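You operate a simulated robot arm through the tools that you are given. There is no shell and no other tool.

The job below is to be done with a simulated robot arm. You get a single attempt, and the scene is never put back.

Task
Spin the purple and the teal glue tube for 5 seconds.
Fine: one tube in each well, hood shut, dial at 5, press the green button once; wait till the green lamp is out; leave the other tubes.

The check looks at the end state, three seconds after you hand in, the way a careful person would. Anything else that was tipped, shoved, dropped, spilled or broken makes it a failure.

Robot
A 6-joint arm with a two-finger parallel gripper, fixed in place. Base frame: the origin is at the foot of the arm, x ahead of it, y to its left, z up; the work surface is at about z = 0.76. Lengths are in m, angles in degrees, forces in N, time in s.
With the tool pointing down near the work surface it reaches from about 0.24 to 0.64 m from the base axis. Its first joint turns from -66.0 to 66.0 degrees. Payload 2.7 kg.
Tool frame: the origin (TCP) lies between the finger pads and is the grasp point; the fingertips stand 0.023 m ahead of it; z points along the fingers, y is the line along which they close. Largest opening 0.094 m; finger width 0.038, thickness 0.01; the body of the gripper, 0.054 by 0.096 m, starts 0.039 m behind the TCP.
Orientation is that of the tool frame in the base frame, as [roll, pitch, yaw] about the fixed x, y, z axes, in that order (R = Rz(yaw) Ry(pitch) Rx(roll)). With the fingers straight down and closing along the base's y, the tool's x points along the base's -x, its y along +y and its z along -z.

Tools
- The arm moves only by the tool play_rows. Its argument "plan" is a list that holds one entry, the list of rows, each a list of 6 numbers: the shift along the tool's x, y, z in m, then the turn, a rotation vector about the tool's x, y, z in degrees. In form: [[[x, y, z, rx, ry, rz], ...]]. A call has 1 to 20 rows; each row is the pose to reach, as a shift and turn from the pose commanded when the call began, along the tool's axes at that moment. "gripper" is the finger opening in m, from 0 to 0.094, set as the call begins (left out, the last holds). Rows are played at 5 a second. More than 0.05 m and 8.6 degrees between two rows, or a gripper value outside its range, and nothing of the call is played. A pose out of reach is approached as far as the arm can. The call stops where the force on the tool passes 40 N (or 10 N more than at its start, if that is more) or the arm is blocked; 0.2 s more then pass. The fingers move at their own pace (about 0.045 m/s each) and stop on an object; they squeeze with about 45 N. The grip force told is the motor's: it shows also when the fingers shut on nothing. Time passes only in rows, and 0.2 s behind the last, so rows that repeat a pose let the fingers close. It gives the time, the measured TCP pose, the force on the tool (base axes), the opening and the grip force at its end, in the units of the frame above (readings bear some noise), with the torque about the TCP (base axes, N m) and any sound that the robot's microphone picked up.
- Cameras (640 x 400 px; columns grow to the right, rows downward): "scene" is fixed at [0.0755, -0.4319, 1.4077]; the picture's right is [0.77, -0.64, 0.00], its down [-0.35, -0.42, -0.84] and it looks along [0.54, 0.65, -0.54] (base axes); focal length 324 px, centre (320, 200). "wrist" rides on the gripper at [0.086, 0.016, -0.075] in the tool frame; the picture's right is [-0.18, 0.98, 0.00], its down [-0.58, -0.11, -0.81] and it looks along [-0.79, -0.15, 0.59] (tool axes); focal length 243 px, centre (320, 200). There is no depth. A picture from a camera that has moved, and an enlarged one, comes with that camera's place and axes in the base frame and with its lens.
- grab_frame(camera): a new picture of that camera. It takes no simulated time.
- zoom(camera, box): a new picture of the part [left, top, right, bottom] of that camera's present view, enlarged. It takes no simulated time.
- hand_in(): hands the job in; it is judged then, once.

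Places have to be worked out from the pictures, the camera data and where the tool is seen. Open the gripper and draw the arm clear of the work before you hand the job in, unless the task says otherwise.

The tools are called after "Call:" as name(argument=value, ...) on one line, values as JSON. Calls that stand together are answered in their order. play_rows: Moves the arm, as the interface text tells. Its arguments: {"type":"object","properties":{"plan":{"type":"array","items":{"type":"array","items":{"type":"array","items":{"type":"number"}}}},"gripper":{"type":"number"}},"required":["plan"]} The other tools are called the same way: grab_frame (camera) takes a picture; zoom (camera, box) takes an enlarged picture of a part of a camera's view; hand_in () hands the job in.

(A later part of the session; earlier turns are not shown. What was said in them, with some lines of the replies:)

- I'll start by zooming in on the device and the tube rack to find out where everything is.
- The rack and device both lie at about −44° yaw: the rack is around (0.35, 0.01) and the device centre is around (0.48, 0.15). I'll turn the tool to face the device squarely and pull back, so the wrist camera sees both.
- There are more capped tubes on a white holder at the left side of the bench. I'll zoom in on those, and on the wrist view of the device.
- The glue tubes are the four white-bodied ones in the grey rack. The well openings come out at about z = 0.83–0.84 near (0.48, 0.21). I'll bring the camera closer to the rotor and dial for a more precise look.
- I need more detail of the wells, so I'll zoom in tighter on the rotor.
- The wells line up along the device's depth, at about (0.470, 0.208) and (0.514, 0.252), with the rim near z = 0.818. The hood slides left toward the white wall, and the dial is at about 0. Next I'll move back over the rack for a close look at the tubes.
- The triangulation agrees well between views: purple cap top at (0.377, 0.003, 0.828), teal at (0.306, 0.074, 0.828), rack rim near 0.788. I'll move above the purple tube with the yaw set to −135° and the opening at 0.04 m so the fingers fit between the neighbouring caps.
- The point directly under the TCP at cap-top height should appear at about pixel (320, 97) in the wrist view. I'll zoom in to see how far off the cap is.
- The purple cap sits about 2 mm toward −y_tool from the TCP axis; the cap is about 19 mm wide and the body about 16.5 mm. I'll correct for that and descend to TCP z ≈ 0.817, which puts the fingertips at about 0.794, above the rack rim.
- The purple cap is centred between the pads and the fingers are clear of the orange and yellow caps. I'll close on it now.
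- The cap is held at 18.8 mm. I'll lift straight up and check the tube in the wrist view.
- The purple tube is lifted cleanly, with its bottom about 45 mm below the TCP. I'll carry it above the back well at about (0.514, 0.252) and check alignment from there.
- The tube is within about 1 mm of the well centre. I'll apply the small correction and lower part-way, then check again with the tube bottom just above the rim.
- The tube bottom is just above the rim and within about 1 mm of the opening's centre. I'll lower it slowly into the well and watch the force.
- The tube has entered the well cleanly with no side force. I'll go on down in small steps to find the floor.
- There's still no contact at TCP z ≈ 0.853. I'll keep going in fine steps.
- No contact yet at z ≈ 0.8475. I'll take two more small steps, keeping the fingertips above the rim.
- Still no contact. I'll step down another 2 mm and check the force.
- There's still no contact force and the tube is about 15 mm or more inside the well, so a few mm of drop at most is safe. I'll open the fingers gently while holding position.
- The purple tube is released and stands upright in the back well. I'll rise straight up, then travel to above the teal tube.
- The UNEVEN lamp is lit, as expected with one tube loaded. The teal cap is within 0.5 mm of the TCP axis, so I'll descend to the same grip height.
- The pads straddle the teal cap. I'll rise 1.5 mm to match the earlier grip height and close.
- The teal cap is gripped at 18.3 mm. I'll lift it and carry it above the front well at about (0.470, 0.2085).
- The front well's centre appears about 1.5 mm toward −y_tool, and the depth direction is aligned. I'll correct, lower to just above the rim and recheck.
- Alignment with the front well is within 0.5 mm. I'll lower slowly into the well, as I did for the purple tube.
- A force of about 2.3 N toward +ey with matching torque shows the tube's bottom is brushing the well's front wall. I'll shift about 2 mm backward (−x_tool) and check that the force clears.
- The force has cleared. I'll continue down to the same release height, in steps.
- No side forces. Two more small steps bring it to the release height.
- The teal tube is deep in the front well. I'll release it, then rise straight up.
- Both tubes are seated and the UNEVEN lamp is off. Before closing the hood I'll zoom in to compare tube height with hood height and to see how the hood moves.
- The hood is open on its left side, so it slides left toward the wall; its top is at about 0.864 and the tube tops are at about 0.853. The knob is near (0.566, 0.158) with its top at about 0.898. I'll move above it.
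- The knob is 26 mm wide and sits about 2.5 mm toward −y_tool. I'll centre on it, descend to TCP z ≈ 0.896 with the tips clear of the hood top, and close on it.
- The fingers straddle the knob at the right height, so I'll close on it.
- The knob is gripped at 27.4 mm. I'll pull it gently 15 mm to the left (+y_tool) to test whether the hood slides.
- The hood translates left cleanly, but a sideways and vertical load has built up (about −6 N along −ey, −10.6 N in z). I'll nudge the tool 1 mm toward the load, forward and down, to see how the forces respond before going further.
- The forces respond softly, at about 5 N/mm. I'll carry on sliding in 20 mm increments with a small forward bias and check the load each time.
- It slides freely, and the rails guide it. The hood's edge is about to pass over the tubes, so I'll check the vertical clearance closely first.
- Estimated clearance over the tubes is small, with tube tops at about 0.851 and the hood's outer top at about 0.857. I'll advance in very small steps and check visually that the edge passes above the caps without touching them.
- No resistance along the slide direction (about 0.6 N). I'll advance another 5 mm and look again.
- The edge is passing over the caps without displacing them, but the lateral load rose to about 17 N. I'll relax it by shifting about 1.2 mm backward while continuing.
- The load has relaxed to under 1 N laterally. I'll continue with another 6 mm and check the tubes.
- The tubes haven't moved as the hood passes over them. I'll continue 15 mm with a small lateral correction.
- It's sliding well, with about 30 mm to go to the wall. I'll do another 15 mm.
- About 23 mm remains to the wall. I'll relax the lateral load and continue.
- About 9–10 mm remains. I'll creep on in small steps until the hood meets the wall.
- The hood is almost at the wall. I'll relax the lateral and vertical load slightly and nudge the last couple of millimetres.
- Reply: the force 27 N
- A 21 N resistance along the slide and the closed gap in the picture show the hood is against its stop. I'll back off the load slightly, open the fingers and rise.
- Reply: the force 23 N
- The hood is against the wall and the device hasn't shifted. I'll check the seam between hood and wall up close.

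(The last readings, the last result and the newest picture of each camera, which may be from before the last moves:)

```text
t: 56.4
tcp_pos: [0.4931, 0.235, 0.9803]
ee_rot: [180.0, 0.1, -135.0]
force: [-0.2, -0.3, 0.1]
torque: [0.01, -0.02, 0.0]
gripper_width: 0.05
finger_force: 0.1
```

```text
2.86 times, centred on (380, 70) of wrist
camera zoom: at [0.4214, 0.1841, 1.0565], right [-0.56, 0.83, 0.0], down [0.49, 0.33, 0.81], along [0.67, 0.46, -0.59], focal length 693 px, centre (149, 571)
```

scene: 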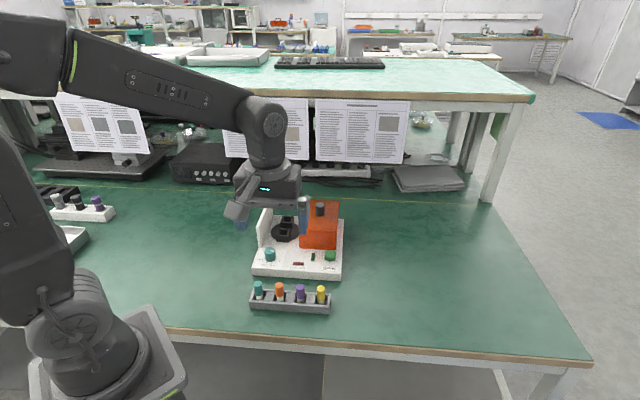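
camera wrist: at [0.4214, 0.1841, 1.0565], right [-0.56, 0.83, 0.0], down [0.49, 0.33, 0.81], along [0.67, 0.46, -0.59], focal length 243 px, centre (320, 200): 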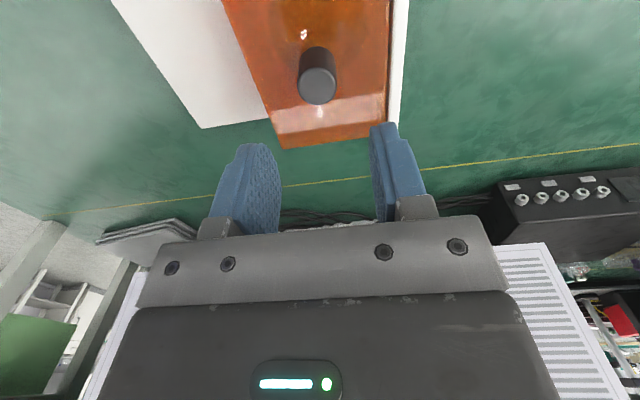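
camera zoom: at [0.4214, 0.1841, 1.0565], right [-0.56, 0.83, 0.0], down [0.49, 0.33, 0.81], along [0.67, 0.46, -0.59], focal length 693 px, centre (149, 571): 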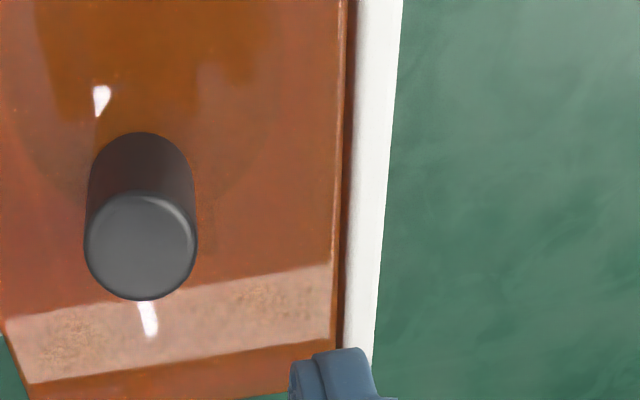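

The hood sits at its stop with only the designed sliver of clearance. Next I'll move above the dial to read the pointer and scale from nearly overhead.

Call:
play_rows(plan=[[[0.03, 0.005, 0.0, 0, 0, 0], [0.06, 0.01, 0.01, 0, 0, 0], [0.09, 0.015, 0.03, 0, 0, 0], [0.1153, 0.0197, 0.0515, 0, 0, 0], [0.1153, 0.0197, 0.0515, 0, 0, 0]]])

Call:
grab_frame(camera="wrist")

Call:
zoom(camera="wrist", box=[260, 10, 380, 130])

```text
t: 57.6
tcp_pos: [0.3971, 0.1653, 0.9306]
ee_rot: [-180.0, 0.0, -135.0]
force: [-1.1, -0.9, -1.1]
torque: [0.0, 0.01, -0.02]
gripper_width: 0.0502
finger_force: 0.0
```

```text
taken
camera wrist: at [0.3258, 0.1144, 1.005], right [-0.56, 0.83, 0.0], down [0.49, 0.33, 0.81], along [0.67, 0.46, -0.59], focal length 243 px, centre (320, 200)
```

wrist: 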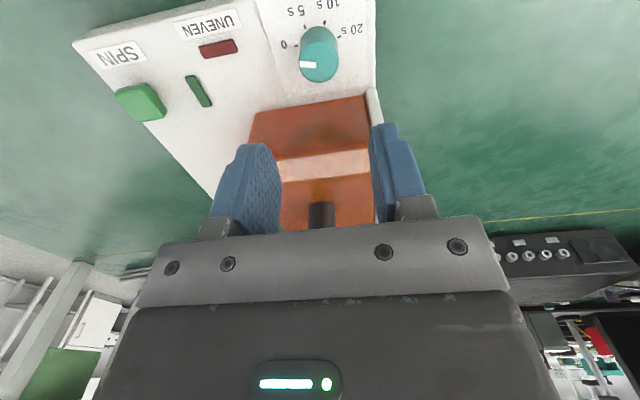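

```text
3.33 times, centred on (320, 70) of wrist
camera zoom: at [0.3258, 0.1144, 1.005], right [-0.56, 0.83, 0.0], down [0.49, 0.33, 0.81], along [0.67, 0.46, -0.59], focal length 809 px, centre (320, 633)
```

zoom: 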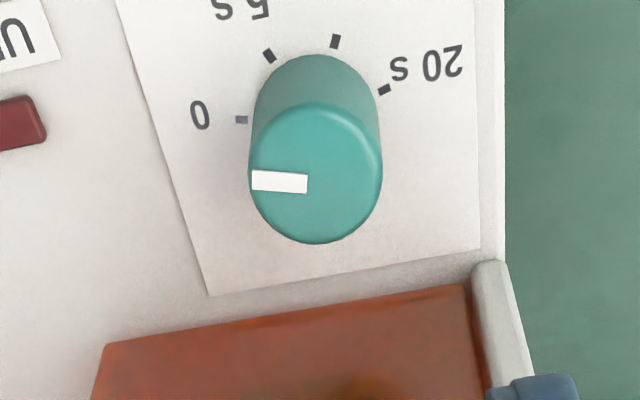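

The scale ticks are 50° apart (0 → 5 → 10 → 20, clockwise from above) and the pointer sits on 0, so it needs +50° clockwise. The dial is 30 mm across with its top at about 0.815 and is offset (+2.2, −0.8) mm in tool axes. I'll pre-rotate 25° counter-clockwise above it so the turn is symmetric and clear of the hood.

Call:
play_rows(plan=[[[0.001, -0.0004, 0, 0, 0, -8.3], [0.0022, -0.0008, 0, 0, 0, -16.6], [0.0022, -0.0008, 0, 0, 0, -25], [0.0022, -0.0008, 0, 0, 0, -25]]])

Call:
grab_frame(camera="wrist")

Call:
zoom(camera="wrist", box=[260, 10, 380, 130])

```text
t: 58.6
tcp_pos: [0.3978, 0.1636, 0.9293]
ee_rot: [180.0, 0.0, -109.8]
force: [1.0, 0.4, 0.0]
torque: [0.05, 0.01, 0.0]
gripper_width: 0.05
finger_force: 0.1
```

```text
taken
camera wrist: at [0.3529, 0.0872, 1.0048], right [-0.86, 0.51, 0.0], down [0.3, 0.51, 0.81], along [0.41, 0.69, -0.59], focal length 243 px, centre (320, 200)
```

wrist: 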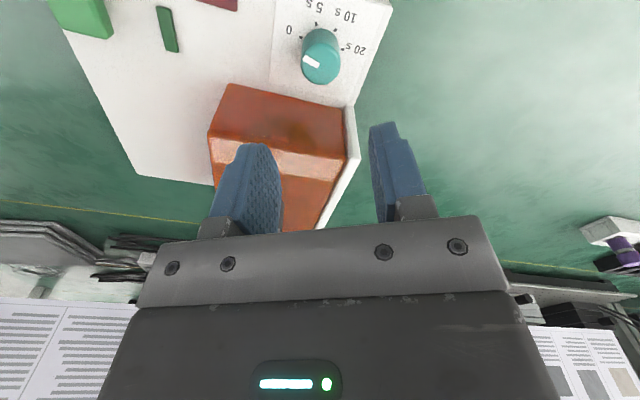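

```text
3.33 times, centred on (320, 70) of wrist
camera zoom: at [0.3529, 0.0872, 1.0048], right [-0.86, 0.51, 0.0], down [0.3, 0.51, 0.81], along [0.41, 0.69, -0.59], focal length 809 px, centre (320, 633)
```

zoom: 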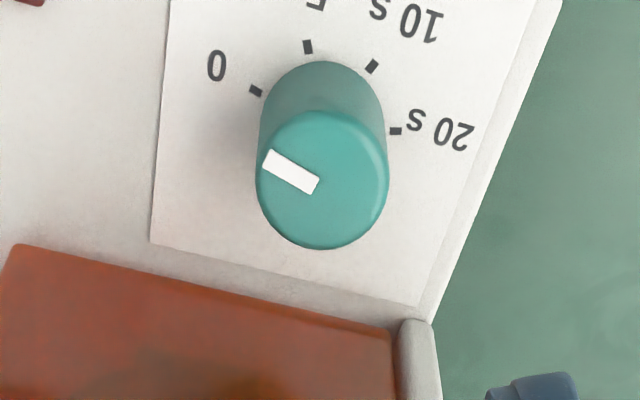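

The dial centre is within 0.7 mm of the TCP axis. I'll descend to TCP z ≈ 0.826, with the tips around the dial and the gripper body above the hood top, then grip it.

Call:
play_rows(plan=[[[0.0005, 0.0004, 0.025, 0, 0, 0], [0.0005, 0.0004, 0.05, 0, 0, 0], [0.0005, 0.0004, 0.075, 0, 0, 0], [0.0005, 0.0004, 0.092, 0, 0, 0], [0.0005, 0.0004, 0.1035, 0, 0, 0], [0.0005, 0.0004, 0.1035, 0, 0, 0]]])

Call:
zoom(camera="wrist", box=[220, 80, 420, 240])

Call:
zoom(camera="scene", box=[240, 200, 340, 290])

```text
t: 60.0
tcp_pos: [0.3974, 0.1637, 0.8251]
ee_rot: [-180.0, 0.1, -110.0]
force: [-0.1, 0.4, 0.6]
torque: [0.0, -0.06, 0.02]
gripper_width: 0.0502
finger_force: 0.1
```

```text
2.50 times, centred on (320, 160) of wrist
camera zoom: at [0.3526, 0.088, 0.9007], right [-0.86, 0.51, 0.0], down [0.3, 0.51, 0.81], along [0.41, 0.69, -0.59], focal length 606 px, centre (320, 300)
```

zoom: 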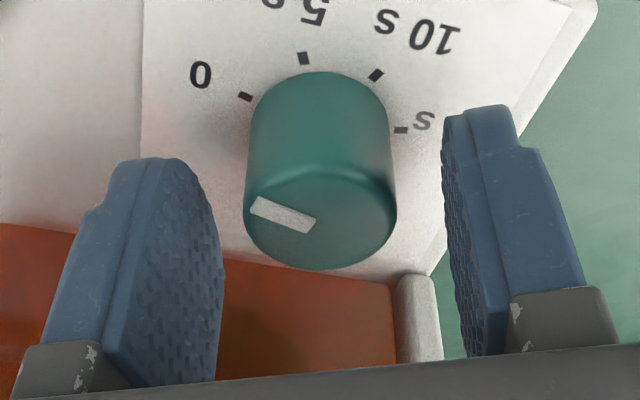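

```text
4.44 times, centred on (290, 245) of scene
camera zoom: at [0.0755, -0.4319, 1.4077], right [0.77, -0.64, 0.0], down [-0.35, -0.42, -0.84], along [0.54, 0.65, -0.54], focal length 1438 px, centre (453, 0)
```

zoom: 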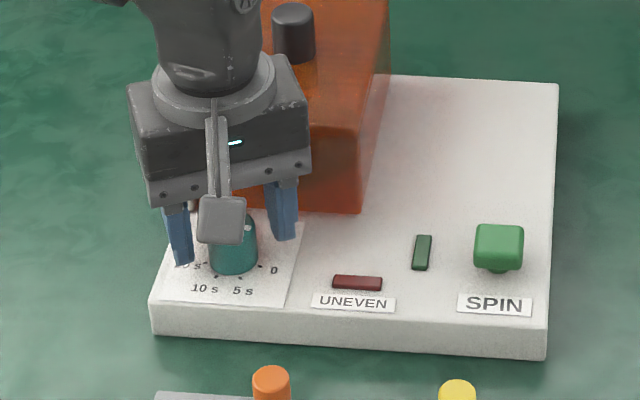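

The fingers straddle the dial with clearance to the hood. I'll close on it.

Call:
play_rows(plan=[[[0, 0, 0, 0, 0, 0], [0, 0, 0, 0, 0, 0], [0, 0, 0, 0, 0, 0], [0, 0, 0, 0, 0, 0]]], gripper=0.02)

Call:
zoom(camera="wrist", box=[220, 80, 420, 240])

```text
t: 61.0
tcp_pos: [0.3964, 0.1656, 0.8249]
ee_rot: [-179.9, -0.1, -110.0]
force: [-7.0, 4.2, 3.0]
torque: [0.42, -0.06, -0.06]
gripper_width: 0.0295
finger_force: 45.3
```

```text
2.50 times, centred on (320, 160) of wrist
camera zoom: at [0.3522, 0.0881, 0.9008], right [-0.86, 0.51, 0.0], down [0.3, 0.51, 0.81], along [0.41, 0.69, -0.59], focal length 606 px, centre (320, 300)
```

zoom: 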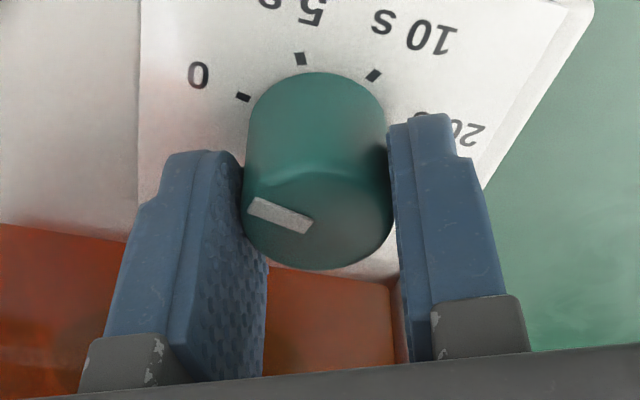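

The dial is gripped with an 8 N side load along y_tool. I'll shift 0.7 mm to relax that and turn the first 16° clockwise as a test.

Call:
play_rows(plan=[[[0, 0.0007, 0, 0, 0, 0], [0, 0.0007, 0, 0, 0, 5], [0, 0.0007, 0, 0, 0, 10], [0, 0.0007, 0, 0, 0, 16], [0, 0.0007, 0, 0, 0, 16]]])

Call:
zoom(camera="wrist", box=[220, 80, 420, 240])

```text
t: 62.2
tcp_pos: [0.3972, 0.1648, 0.8254]
ee_rot: [-179.9, 0.1, -126.1]
force: [11.1, 5.0, -10.0]
torque: [-0.48, 0.11, -0.01]
gripper_width: 0.0297
finger_force: 44.9
```

```text
2.50 times, centred on (320, 160) of wrist
camera zoom: at [0.3334, 0.1031, 0.9006], right [-0.69, 0.73, 0.0], down [0.43, 0.4, 0.81], along [0.59, 0.55, -0.59], focal length 606 px, centre (320, 300)
```

zoom: 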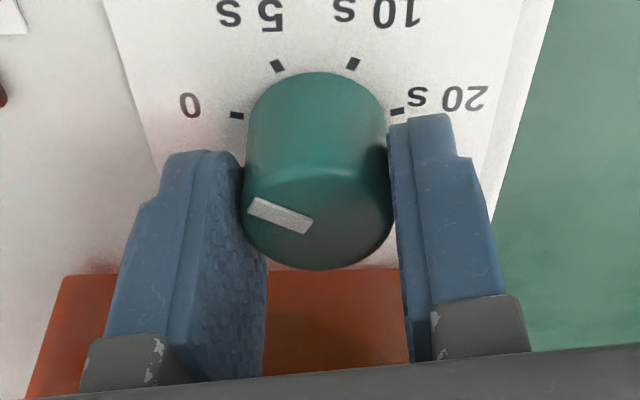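

The dial turns with the gripper. I'll relax the lateral load a little and turn a further 24°.

Call:
play_rows(plan=[[[-0.0006, -0.0004, 0.0006, 0, 0, 0], [-0.0006, -0.0004, 0.0006, 0, 0, 6], [-0.0006, -0.0004, 0.0006, 0, 0, 12], [-0.0006, -0.0004, 0.0006, 0, 0, 18], [-0.0006, -0.0004, 0.0006, 0, 0, 24], [-0.0006, -0.0004, 0.0006, 0, 0, 24]]])

Call:
zoom(camera="wrist", box=[220, 80, 420, 240])

Call:
zoom(camera="scene", box=[240, 200, 340, 290])

```text
t: 63.6
tcp_pos: [0.3976, 0.164, 0.8247]
ee_rot: [-180.0, 0.1, -150.0]
force: [18.7, -23.8, 5.3]
torque: [-0.18, -0.83, 0.1]
gripper_width: 0.0296
finger_force: 45.1
```

```text
2.50 times, centred on (320, 160) of wrist
camera zoom: at [0.3152, 0.1336, 0.9007], right [-0.33, 0.94, 0.0], down [0.56, 0.2, 0.81], along [0.76, 0.27, -0.59], focal length 606 px, centre (320, 300)
```

zoom: 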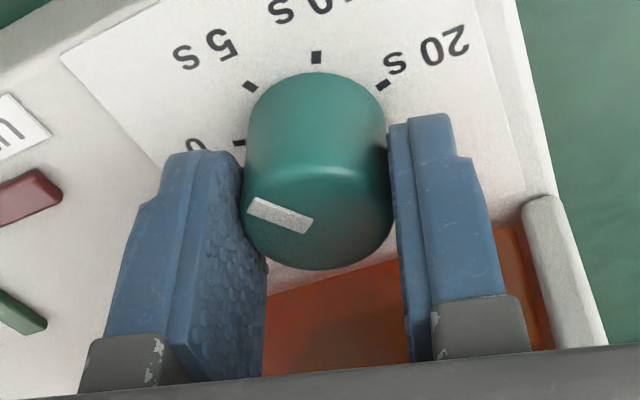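

```text
4.44 times, centred on (290, 245) of scene
camera zoom: at [0.0758, -0.4325, 1.4075], right [0.77, -0.64, 0.0], down [-0.35, -0.42, -0.84], along [0.54, 0.65, -0.54], focal length 1438 px, centre (453, 0)
```

zoom: 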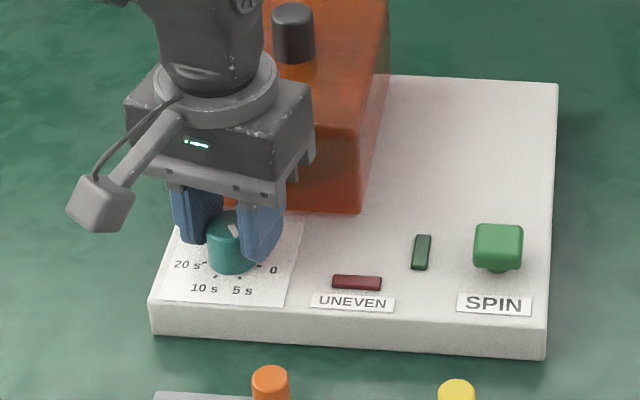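

The turn is following well, with about 10° left to go. A 30 N side load along −y_tool has built up from slight eccentricity, so I'll relieve it before finishing.

Call:
play_rows(plan=[[[-0.0003, -0.0007, 0, 0, 0, 0], [-0.0003, -0.0013, 0, 0, 0, 0], [-0.0003, -0.0013, 0, 0, 0, 0]]])

```text
t: 64.4
tcp_pos: [0.3973, 0.1636, 0.8248]
ee_rot: [-180.0, 0.1, -150.1]
force: [19.5, -12.7, 5.7]
torque: [-0.5, 0.49, 0.06]
gripper_width: 0.0299
finger_force: 45.4
```

The load is down to about 20 N. I'll relieve a bit more.

Call:
play_rows(plan=[[[-0.0005, -0.0007, 0, 0, 0, 0], [-0.0008, -0.0014, 0.0, 0, 0, 0], [-0.0008, -0.0014, 0.0, 0, 0, 0]]])

```text
t: 65.2
tcp_pos: [0.3979, 0.1641, 0.8251]
ee_rot: [179.9, 0.0, -150.1]
force: [-6.4, -2.7, 15.3]
torque: [0.89, -0.86, 0.09]
gripper_width: 0.0296
finger_force: 45.2
```

The lateral load is nearly zero now. I'll ease the downward press slightly and turn the last 10°.

Call:
play_rows(plan=[[[0.0004, 0, -0.0008, 0, 0, 0], [0.0004, 0, -0.001, 0, 0, 5], [0.0004, 0, -0.001, 0, 0, 10], [0.0004, 0, -0.001, 0, 0, 10]]])

Call:
zoom(camera="wrist", box=[220, 80, 420, 240])

```text
t: 66.2
tcp_pos: [0.3979, 0.1626, 0.8247]
ee_rot: [180.0, -0.1, -160.0]
force: [0.8, 10.0, -18.0]
torque: [0.45, -1.04, 0.0]
gripper_width: 0.0295
finger_force: 44.8
```

```text
2.50 times, centred on (320, 160) of wrist
camera zoom: at [0.3118, 0.1479, 0.9009], right [-0.16, 0.99, 0.0], down [0.58, 0.1, 0.81], along [0.8, 0.13, -0.59], focal length 606 px, centre (320, 300)
```

zoom: 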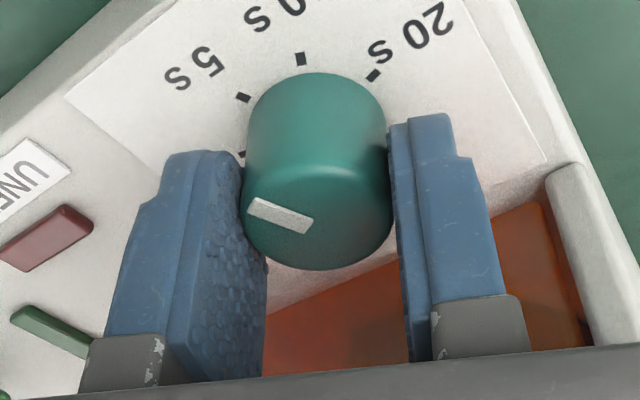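

The 5 s tick is now exactly where the 0 tick was relative to the pointer. I'll relax the vertical load, open the fingers and rise to verify the setting.

Call:
play_rows(plan=[[[-0.0003, 0, 0.0008, 0, 0, 0], [-0.0003, 0, 0.0008, 0, 0, 0]]])

Call:
play_rows(plan=[[[0, 0, 0, 0, 0, 0], [0, 0, 0, 0, 0, 0], [0, 0, 0, 0, 0, 0]]], gripper=0.05)

Call:
play_rows(plan=[[[0, 0, -0.015, 0, 0, 0], [0, 0, -0.035, 0, 0, 0], [0, 0, -0.065, 0, 0, 0], [0, 0, -0.1, 0, 0, 0], [0, 0, -0.1, 0, 0, 0]]])

Call:
zoom(camera="wrist", box=[260, 10, 380, 130])

Call:
zoom(camera="scene", box=[245, 190, 355, 290])

```text
t: 66.8
tcp_pos: [0.3981, 0.164, 0.8248]
ee_rot: [-180.0, -0.1, -160.1]
force: [-7.5, 12.1, -12.2]
torque: [0.55, -1.04, -0.03]
gripper_width: 0.0296
finger_force: 44.8
```

```text
t: 67.6
tcp_pos: [0.3991, 0.1632, 0.8255]
ee_rot: [-180.0, 0.0, -160.0]
force: [-0.6, -0.2, 0.9]
torque: [0.01, 0.02, -0.02]
gripper_width: 0.05
finger_force: 0.0
```

```text
t: 68.8
tcp_pos: [0.3981, 0.1615, 0.9244]
ee_rot: [-179.9, 0.0, -160.0]
force: [-0.2, 0.4, -0.6]
torque: [0.02, -0.03, -0.01]
gripper_width: 0.0501
finger_force: 0.0
```

```text
3.33 times, centred on (320, 70) of wrist
camera zoom: at [0.3119, 0.1476, 1.0007], right [-0.16, 0.99, 0.0], down [0.58, 0.1, 0.81], along [0.8, 0.13, -0.59], focal length 809 px, centre (320, 633)
```

zoom: 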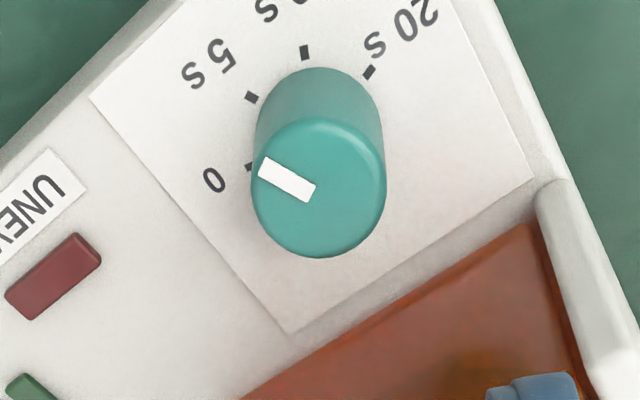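

```text
4.00 times, centred on (300, 240) of scene
camera zoom: at [0.0755, -0.4319, 1.4077], right [0.77, -0.64, 0.0], down [-0.35, -0.42, -0.84], along [0.54, 0.65, -0.54], focal length 1294 px, centre (400, 40)
```

zoom: 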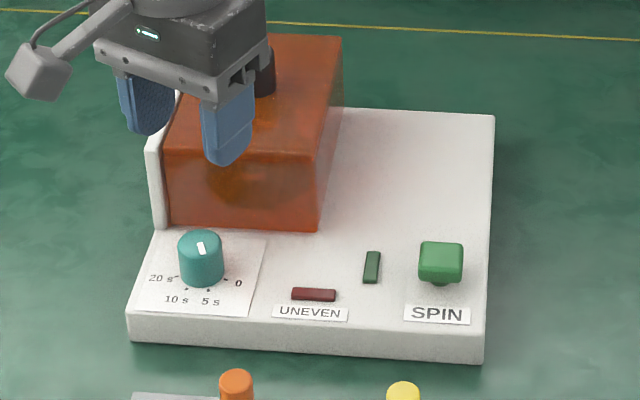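

The pointer now lines up with the 5 s tick to within about 1°. Next I'll move above the SPIN button with yaw back at −135° and the gripper closed for pressing.

Call:
play_rows(plan=[[[-0.0149, -0.0284, 0, 0, 0, -5], [-0.0298, -0.0568, 0, 0, 0, -10], [-0.0446, -0.0852, 0, 0, 0, -15], [-0.0595, -0.1136, 0, 0, 0, -20], [-0.0744, -0.142, 0, 0, 0, -25], [-0.0744, -0.142, 0, 0, 0, -25]]], gripper=0.0)

Call:
grab_frame(camera="wrist")

Call:
zoom(camera="wrist", box=[260, 10, 380, 150])

Call:
zoom(camera="scene", box=[290, 220, 360, 290])

```text
t: 70.2
tcp_pos: [0.5183, 0.0517, 0.9251]
ee_rot: [-180.0, -0.1, -134.9]
force: [-0.4, 0.2, -0.9]
torque: [0.03, -0.01, 0.0]
gripper_width: 0.0
finger_force: 42.5
```

```text
taken
camera wrist: at [0.4459, 0.0024, 1.0015], right [-0.57, 0.82, 0.0], down [0.49, 0.33, 0.81], along [0.66, 0.46, -0.59], focal length 243 px, centre (320, 200)
```

wrist: 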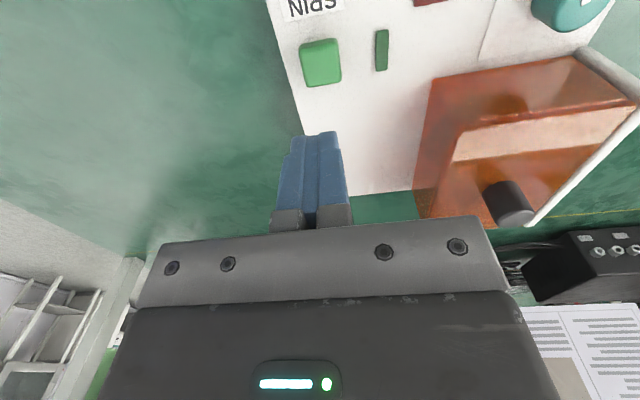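

```text
2.86 times, centred on (320, 80) of wrist
camera zoom: at [0.4459, 0.0024, 1.0015], right [-0.57, 0.82, 0.0], down [0.49, 0.33, 0.81], along [0.66, 0.46, -0.59], focal length 693 px, centre (320, 543)
```

zoom: 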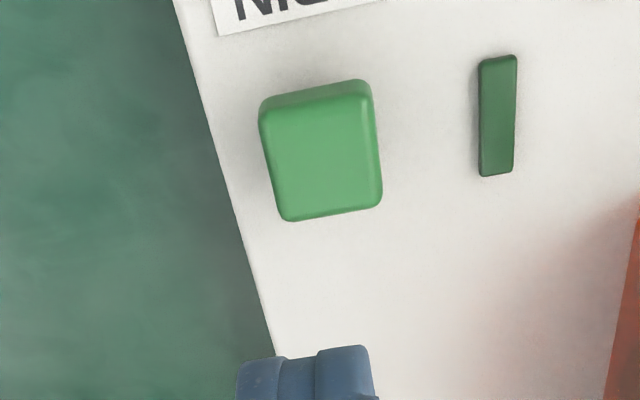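

```text
5.71 times, centred on (325, 255) of scene
camera zoom: at [0.0755, -0.4319, 1.4077], right [0.77, -0.64, 0.0], down [-0.35, -0.42, -0.84], along [0.54, 0.65, -0.54], focal length 1848 px, centre (291, -114)
```

zoom: 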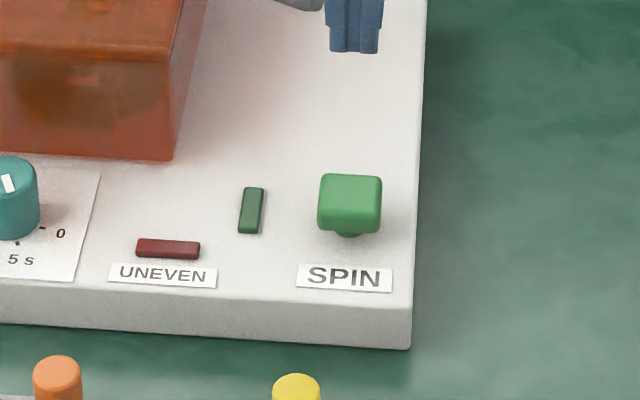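

The button's top (about 28×30 mm, z ≈ 0.814) is nearly under the closed fingertips. I'll shift 2 mm and descend to about 8 mm above it.

Call:
play_rows(plan=[[[0.001, 0, 0.02, 0, 0, 0], [0.002, 0, 0.04, 0, 0, 0], [0.002, 0, 0.06, 0, 0, 0], [0.002, 0, 0.075, 0, 0, 0], [0.002, 0, 0.08, 0, 0, 0], [0.002, 0, 0.08, 0, 0, 0]]])

Call:
zoom(camera="wrist", box=[220, 40, 420, 240])

Call:
zoom(camera="scene", box=[290, 220, 360, 290])

```text
t: 71.6
tcp_pos: [0.5157, 0.0539, 0.8447]
ee_rot: [-180.0, 0.0, -135.0]
force: [-0.3, 0.1, -1.0]
torque: [0.0, 0.0, -0.03]
gripper_width: 0.0002
finger_force: 42.7
```

```text
2.00 times, centred on (320, 140) of wrist
camera zoom: at [0.4439, 0.0034, 0.9206], right [-0.56, 0.83, 0.0], down [0.49, 0.33, 0.81], along [0.67, 0.46, -0.59], focal length 485 px, centre (320, 320)
```

zoom: 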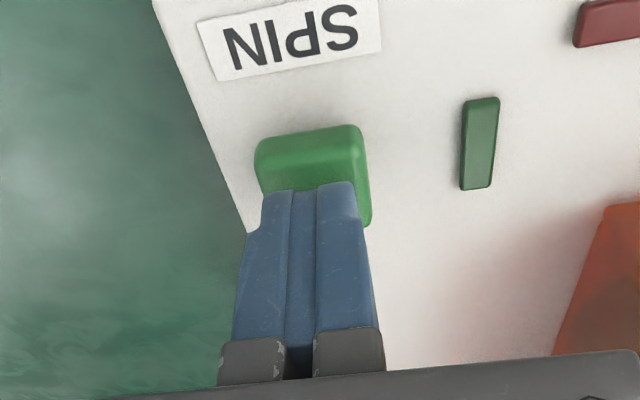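

```text
5.71 times, centred on (325, 255) of scene
camera zoom: at [0.0755, -0.4319, 1.4077], right [0.77, -0.64, 0.0], down [-0.35, -0.42, -0.84], along [0.54, 0.65, -0.54], focal length 1848 px, centre (291, -114)
```

zoom: 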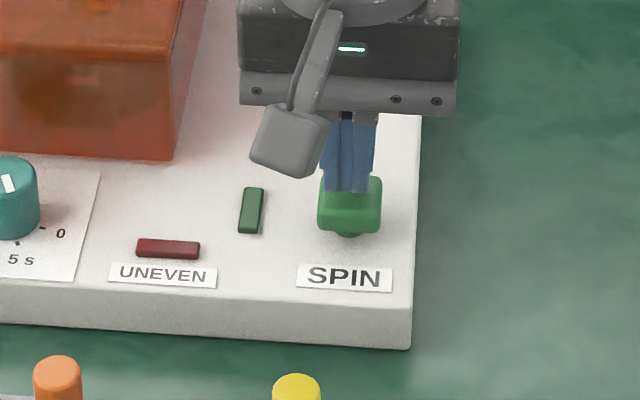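

The fingertips are over the button. I'll press down slowly in 1 mm rows and watch force and sound.

Call:
play_rows(plan=[[[0, -0.0, 0.001, 0, 0, 0], [0, 0, 0.002, 0, 0, 0], [0, 0, 0.003, 0, 0, 0], [0, 0, 0.004, 0, 0, 0], [0, 0, 0.005, 0, 0, 0], [0, 0, 0.006, 0, 0, 0], [0, 0, 0.007, 0, 0, 0]]])

Call:
zoom(camera="scene", box=[290, 220, 360, 290])

```text
t: 73.2
tcp_pos: [0.5162, 0.0542, 0.8373]
ee_rot: [-180.0, 0.0, -135.0]
force: [0.2, 1.1, 0.4]
torque: [0.01, 0.01, -0.01]
gripper_width: 0.0001
finger_force: 43.1
```

```text
5.71 times, centred on (325, 255) of scene
camera zoom: at [0.0755, -0.4319, 1.4077], right [0.77, -0.64, 0.0], down [-0.35, -0.42, -0.84], along [0.54, 0.65, -0.54], focal length 1848 px, centre (291, -114)
```

zoom: 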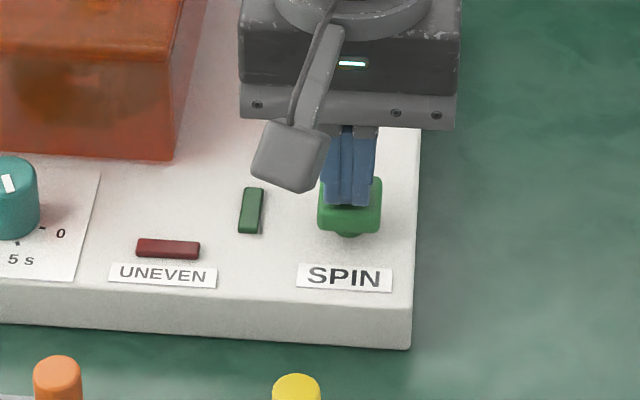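

There's no contact yet with the tips at about 0.815. I'll continue down 4 mm.

Call:
play_rows(plan=[[[0, 0, 0.001, 0, 0, 0], [0, 0, 0.002, 0, 0, 0], [0, 0, 0.003, 0, 0, 0], [0, 0, 0.004, 0, 0, 0]]])

Call:
zoom(camera="scene", box=[290, 220, 360, 290])

```text
t: 74.2
tcp_pos: [0.5153, 0.0519, 0.8338]
ee_rot: [-180.0, 0.0, -135.0]
force: [-1.1, 0.8, 1.3]
torque: [-0.01, 0.04, -0.02]
gripper_width: 0.0
finger_force: 42.7
```

```text
5.71 times, centred on (325, 255) of scene
camera zoom: at [0.0755, -0.4319, 1.4077], right [0.77, -0.64, 0.0], down [-0.35, -0.42, -0.84], along [0.54, 0.65, -0.54], focal length 1848 px, centre (291, -114)
```

zoom: 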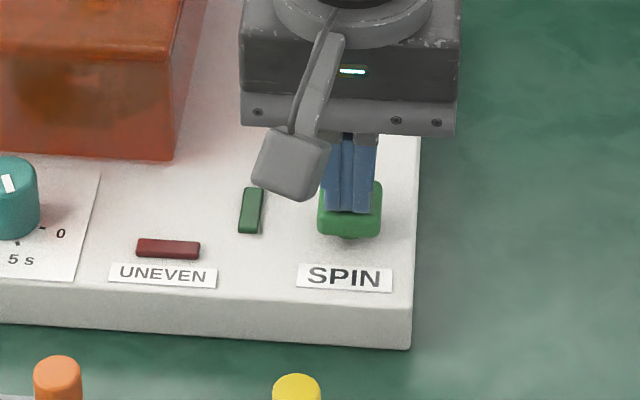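

The button has begun to depress with a light force. I'll go on another 2–3 mm.

Call:
play_rows(plan=[[[0, 0, 0.001, 0, 0, 0], [0, 0, 0.002, 0, 0, 0], [0, 0, 0.003, 0, 0, 0]]])

Call:
zoom(camera="scene", box=[290, 220, 360, 290])

```text
t: 75.0
tcp_pos: [0.5161, 0.0534, 0.8311]
ee_rot: [179.9, 0.0, -135.0]
force: [-3.2, 0.0, 2.2]
torque: [0.02, 0.03, 0.02]
gripper_width: 0.0
finger_force: 42.3
heard: click
```

```text
5.71 times, centred on (325, 255) of scene
camera zoom: at [0.0754, -0.4319, 1.4077], right [0.77, -0.64, 0.0], down [-0.35, -0.42, -0.84], along [0.54, 0.65, -0.54], focal length 1848 px, centre (291, -114)
```

zoom: 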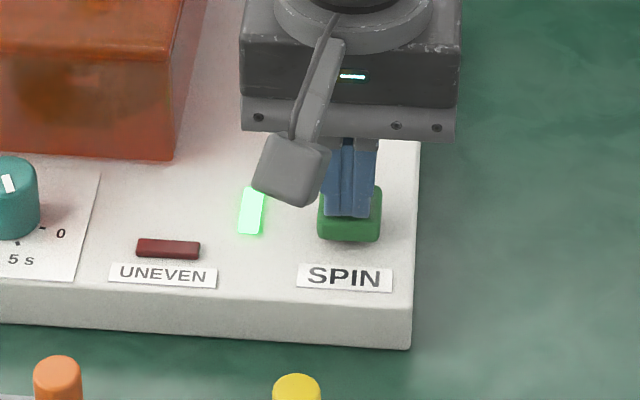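

A click was heard, and the green lamp is lit while UNEVEN stays dark. I'll release the button by rising straight up, then wait.

Call:
play_rows(plan=[[[0, 0, -0.01, 0, 0, 0], [0, 0, -0.03, 0, 0, 0], [0, 0, -0.06, 0, 0, 0], [0, 0, -0.1, 0, 0, 0], [0, 0, -0.14, 0, 0, 0], [0, 0, -0.14, 0, 0, 0]]])

Call:
zoom(camera="scene", box=[245, 190, 365, 290])

```text
t: 76.4
tcp_pos: [0.5164, 0.0546, 0.973]
ee_rot: [-180.0, 0.0, -135.0]
force: [0.0, -0.5, -0.4]
torque: [-0.04, 0.01, 0.01]
gripper_width: 0.0
finger_force: 42.3
```

```text
4.00 times, centred on (305, 240) of scene
camera zoom: at [0.0755, -0.4319, 1.4077], right [0.77, -0.64, 0.0], down [-0.35, -0.42, -0.84], along [0.54, 0.65, -0.54], focal length 1294 px, centre (380, 40)
```

zoom: 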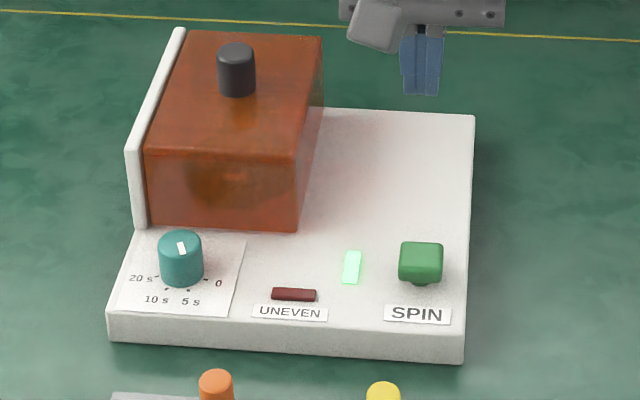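

The lamp is on and the run is in progress. I'll open the gripper and draw the arm up and clear while waiting.

Call:
play_rows(plan=[[[0.0, 0, -0.03, 0, 0, 0], [0.02, -0.01, -0.06, 0, 0, 0], [0.05, -0.02, -0.09, 0, 0, 0], [0.085, -0.03, -0.1, 0, 0, 0], [0.12, -0.04, -0.1, 0, 0, 0], [0.15, -0.05, -0.1, 0, 0, 0], [0.15, -0.05, -0.1, 0, 0, 0], [0.15, -0.05, -0.1, 0, 0, 0], [0.15, -0.05, -0.1, 0, 0, 0], [0.15, -0.05, -0.1, 0, 0, 0], [0.15, -0.05, -0.1, 0, 0, 0], [0.15, -0.05, -0.1, 0, 0, 0], [0.15, -0.05, -0.1, 0, 0, 0], [0.15, -0.05, -0.1, 0, 0, 0], [0.15, -0.05, -0.1, 0, 0, 0], [0.15, -0.05, -0.1, 0, 0, 0]]], gripper=0.06)

Call:
zoom(camera="scene", box=[240, 190, 370, 330])

```text
t: 79.8
tcp_pos: [0.4432, -0.0867, 1.0708]
ee_rot: [-180.0, 0.0, -135.0]
force: [0.5, -0.1, 0.8]
torque: [0.03, 0.02, 0.01]
gripper_width: 0.06
finger_force: 0.1
```

```text
2.86 times, centred on (305, 260) of scene
camera zoom: at [0.0755, -0.4319, 1.4077], right [0.77, -0.64, 0.0], down [-0.35, -0.42, -0.84], along [0.54, 0.65, -0.54], focal length 924 px, centre (363, 29)
```

zoom: 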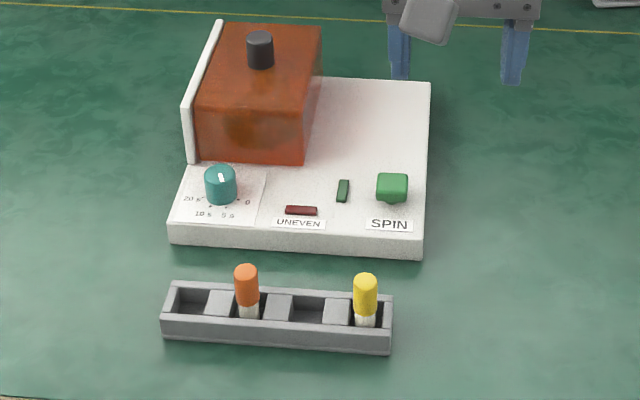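

The lamp looks out at t = 79.8, about 5 s after the click. I'll confirm up close and check the whole scene.

Call:
zoom(camera="scene", box=[265, 240, 345, 285])

Call:
grab_frame(camera="scene")

Call:
grab_frame(camera="wrist")

```text
8.00 times, centred on (305, 262) of scene
camera zoom: at [0.0755, -0.4319, 1.4077], right [0.77, -0.64, 0.0], down [-0.35, -0.42, -0.84], along [0.54, 0.65, -0.54], focal length 2588 px, centre (440, -300)
```

zoom: 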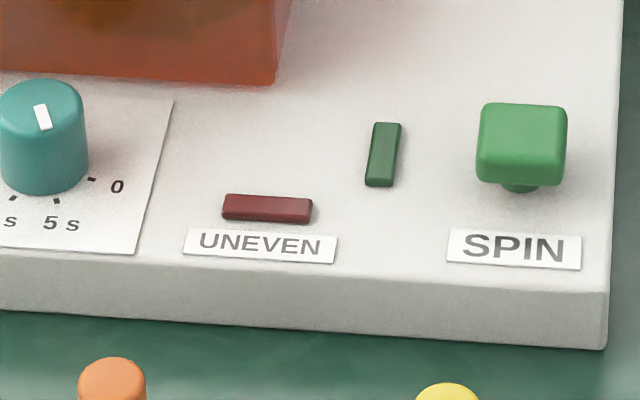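

```text
taken
```

scene: 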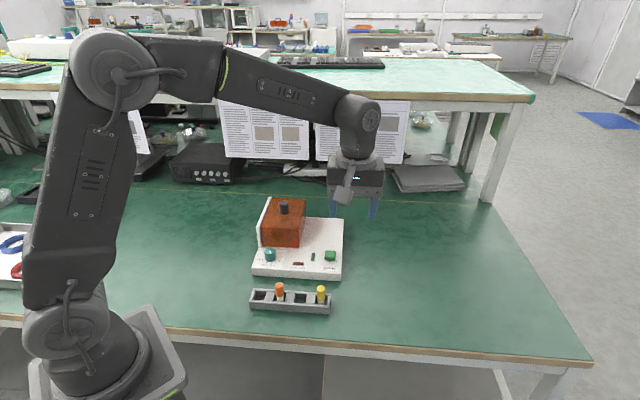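

```text
taken
camera wrist: at [0.372, -0.1373, 1.1465], right [-0.56, 0.83, 0.0], down [0.49, 0.33, 0.81], along [0.67, 0.46, -0.59], focal length 243 px, centre (320, 200)
```

wrist: 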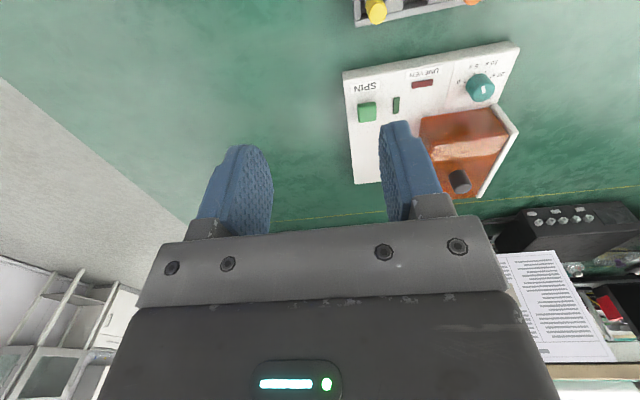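

The green lamp is out and UNEVEN is dark. The dial is on 5 s, the hood is shut, and the orange and yellow tubes stand untouched in the rack. The arm is clear with the gripper open, so I'm handing in.

Call:
hand_in()

```text
The job is handed in.
```

The purple and teal glue tubes have been spun for 5 seconds, and I've handed the job in. I haven't seen the result of the check.

- **Tubes:** the purple tube is in the back well and the teal in the front well. The UNEVEN lamp lit with one tube in and went out once both were seated.
- **Hood:** it is shut against its stop, with a sliver of about 2–3 mm left between it and the wall. It passed over the tubes without moving them.
- **Dial:** it was at 0, and I turned it to 5 s. The pointer lines up with the tick to within about 1°.
- **Spin:** I pressed the green button once and heard a click. The green lamp came on and was out about 5 seconds later.
- **Everything else:** the orange and yellow tubes are still standing in the rack. The gripper is open and the arm is clear of the work.

The tubes can't be seen through the closed hood, so I didn't check their position after the spin.
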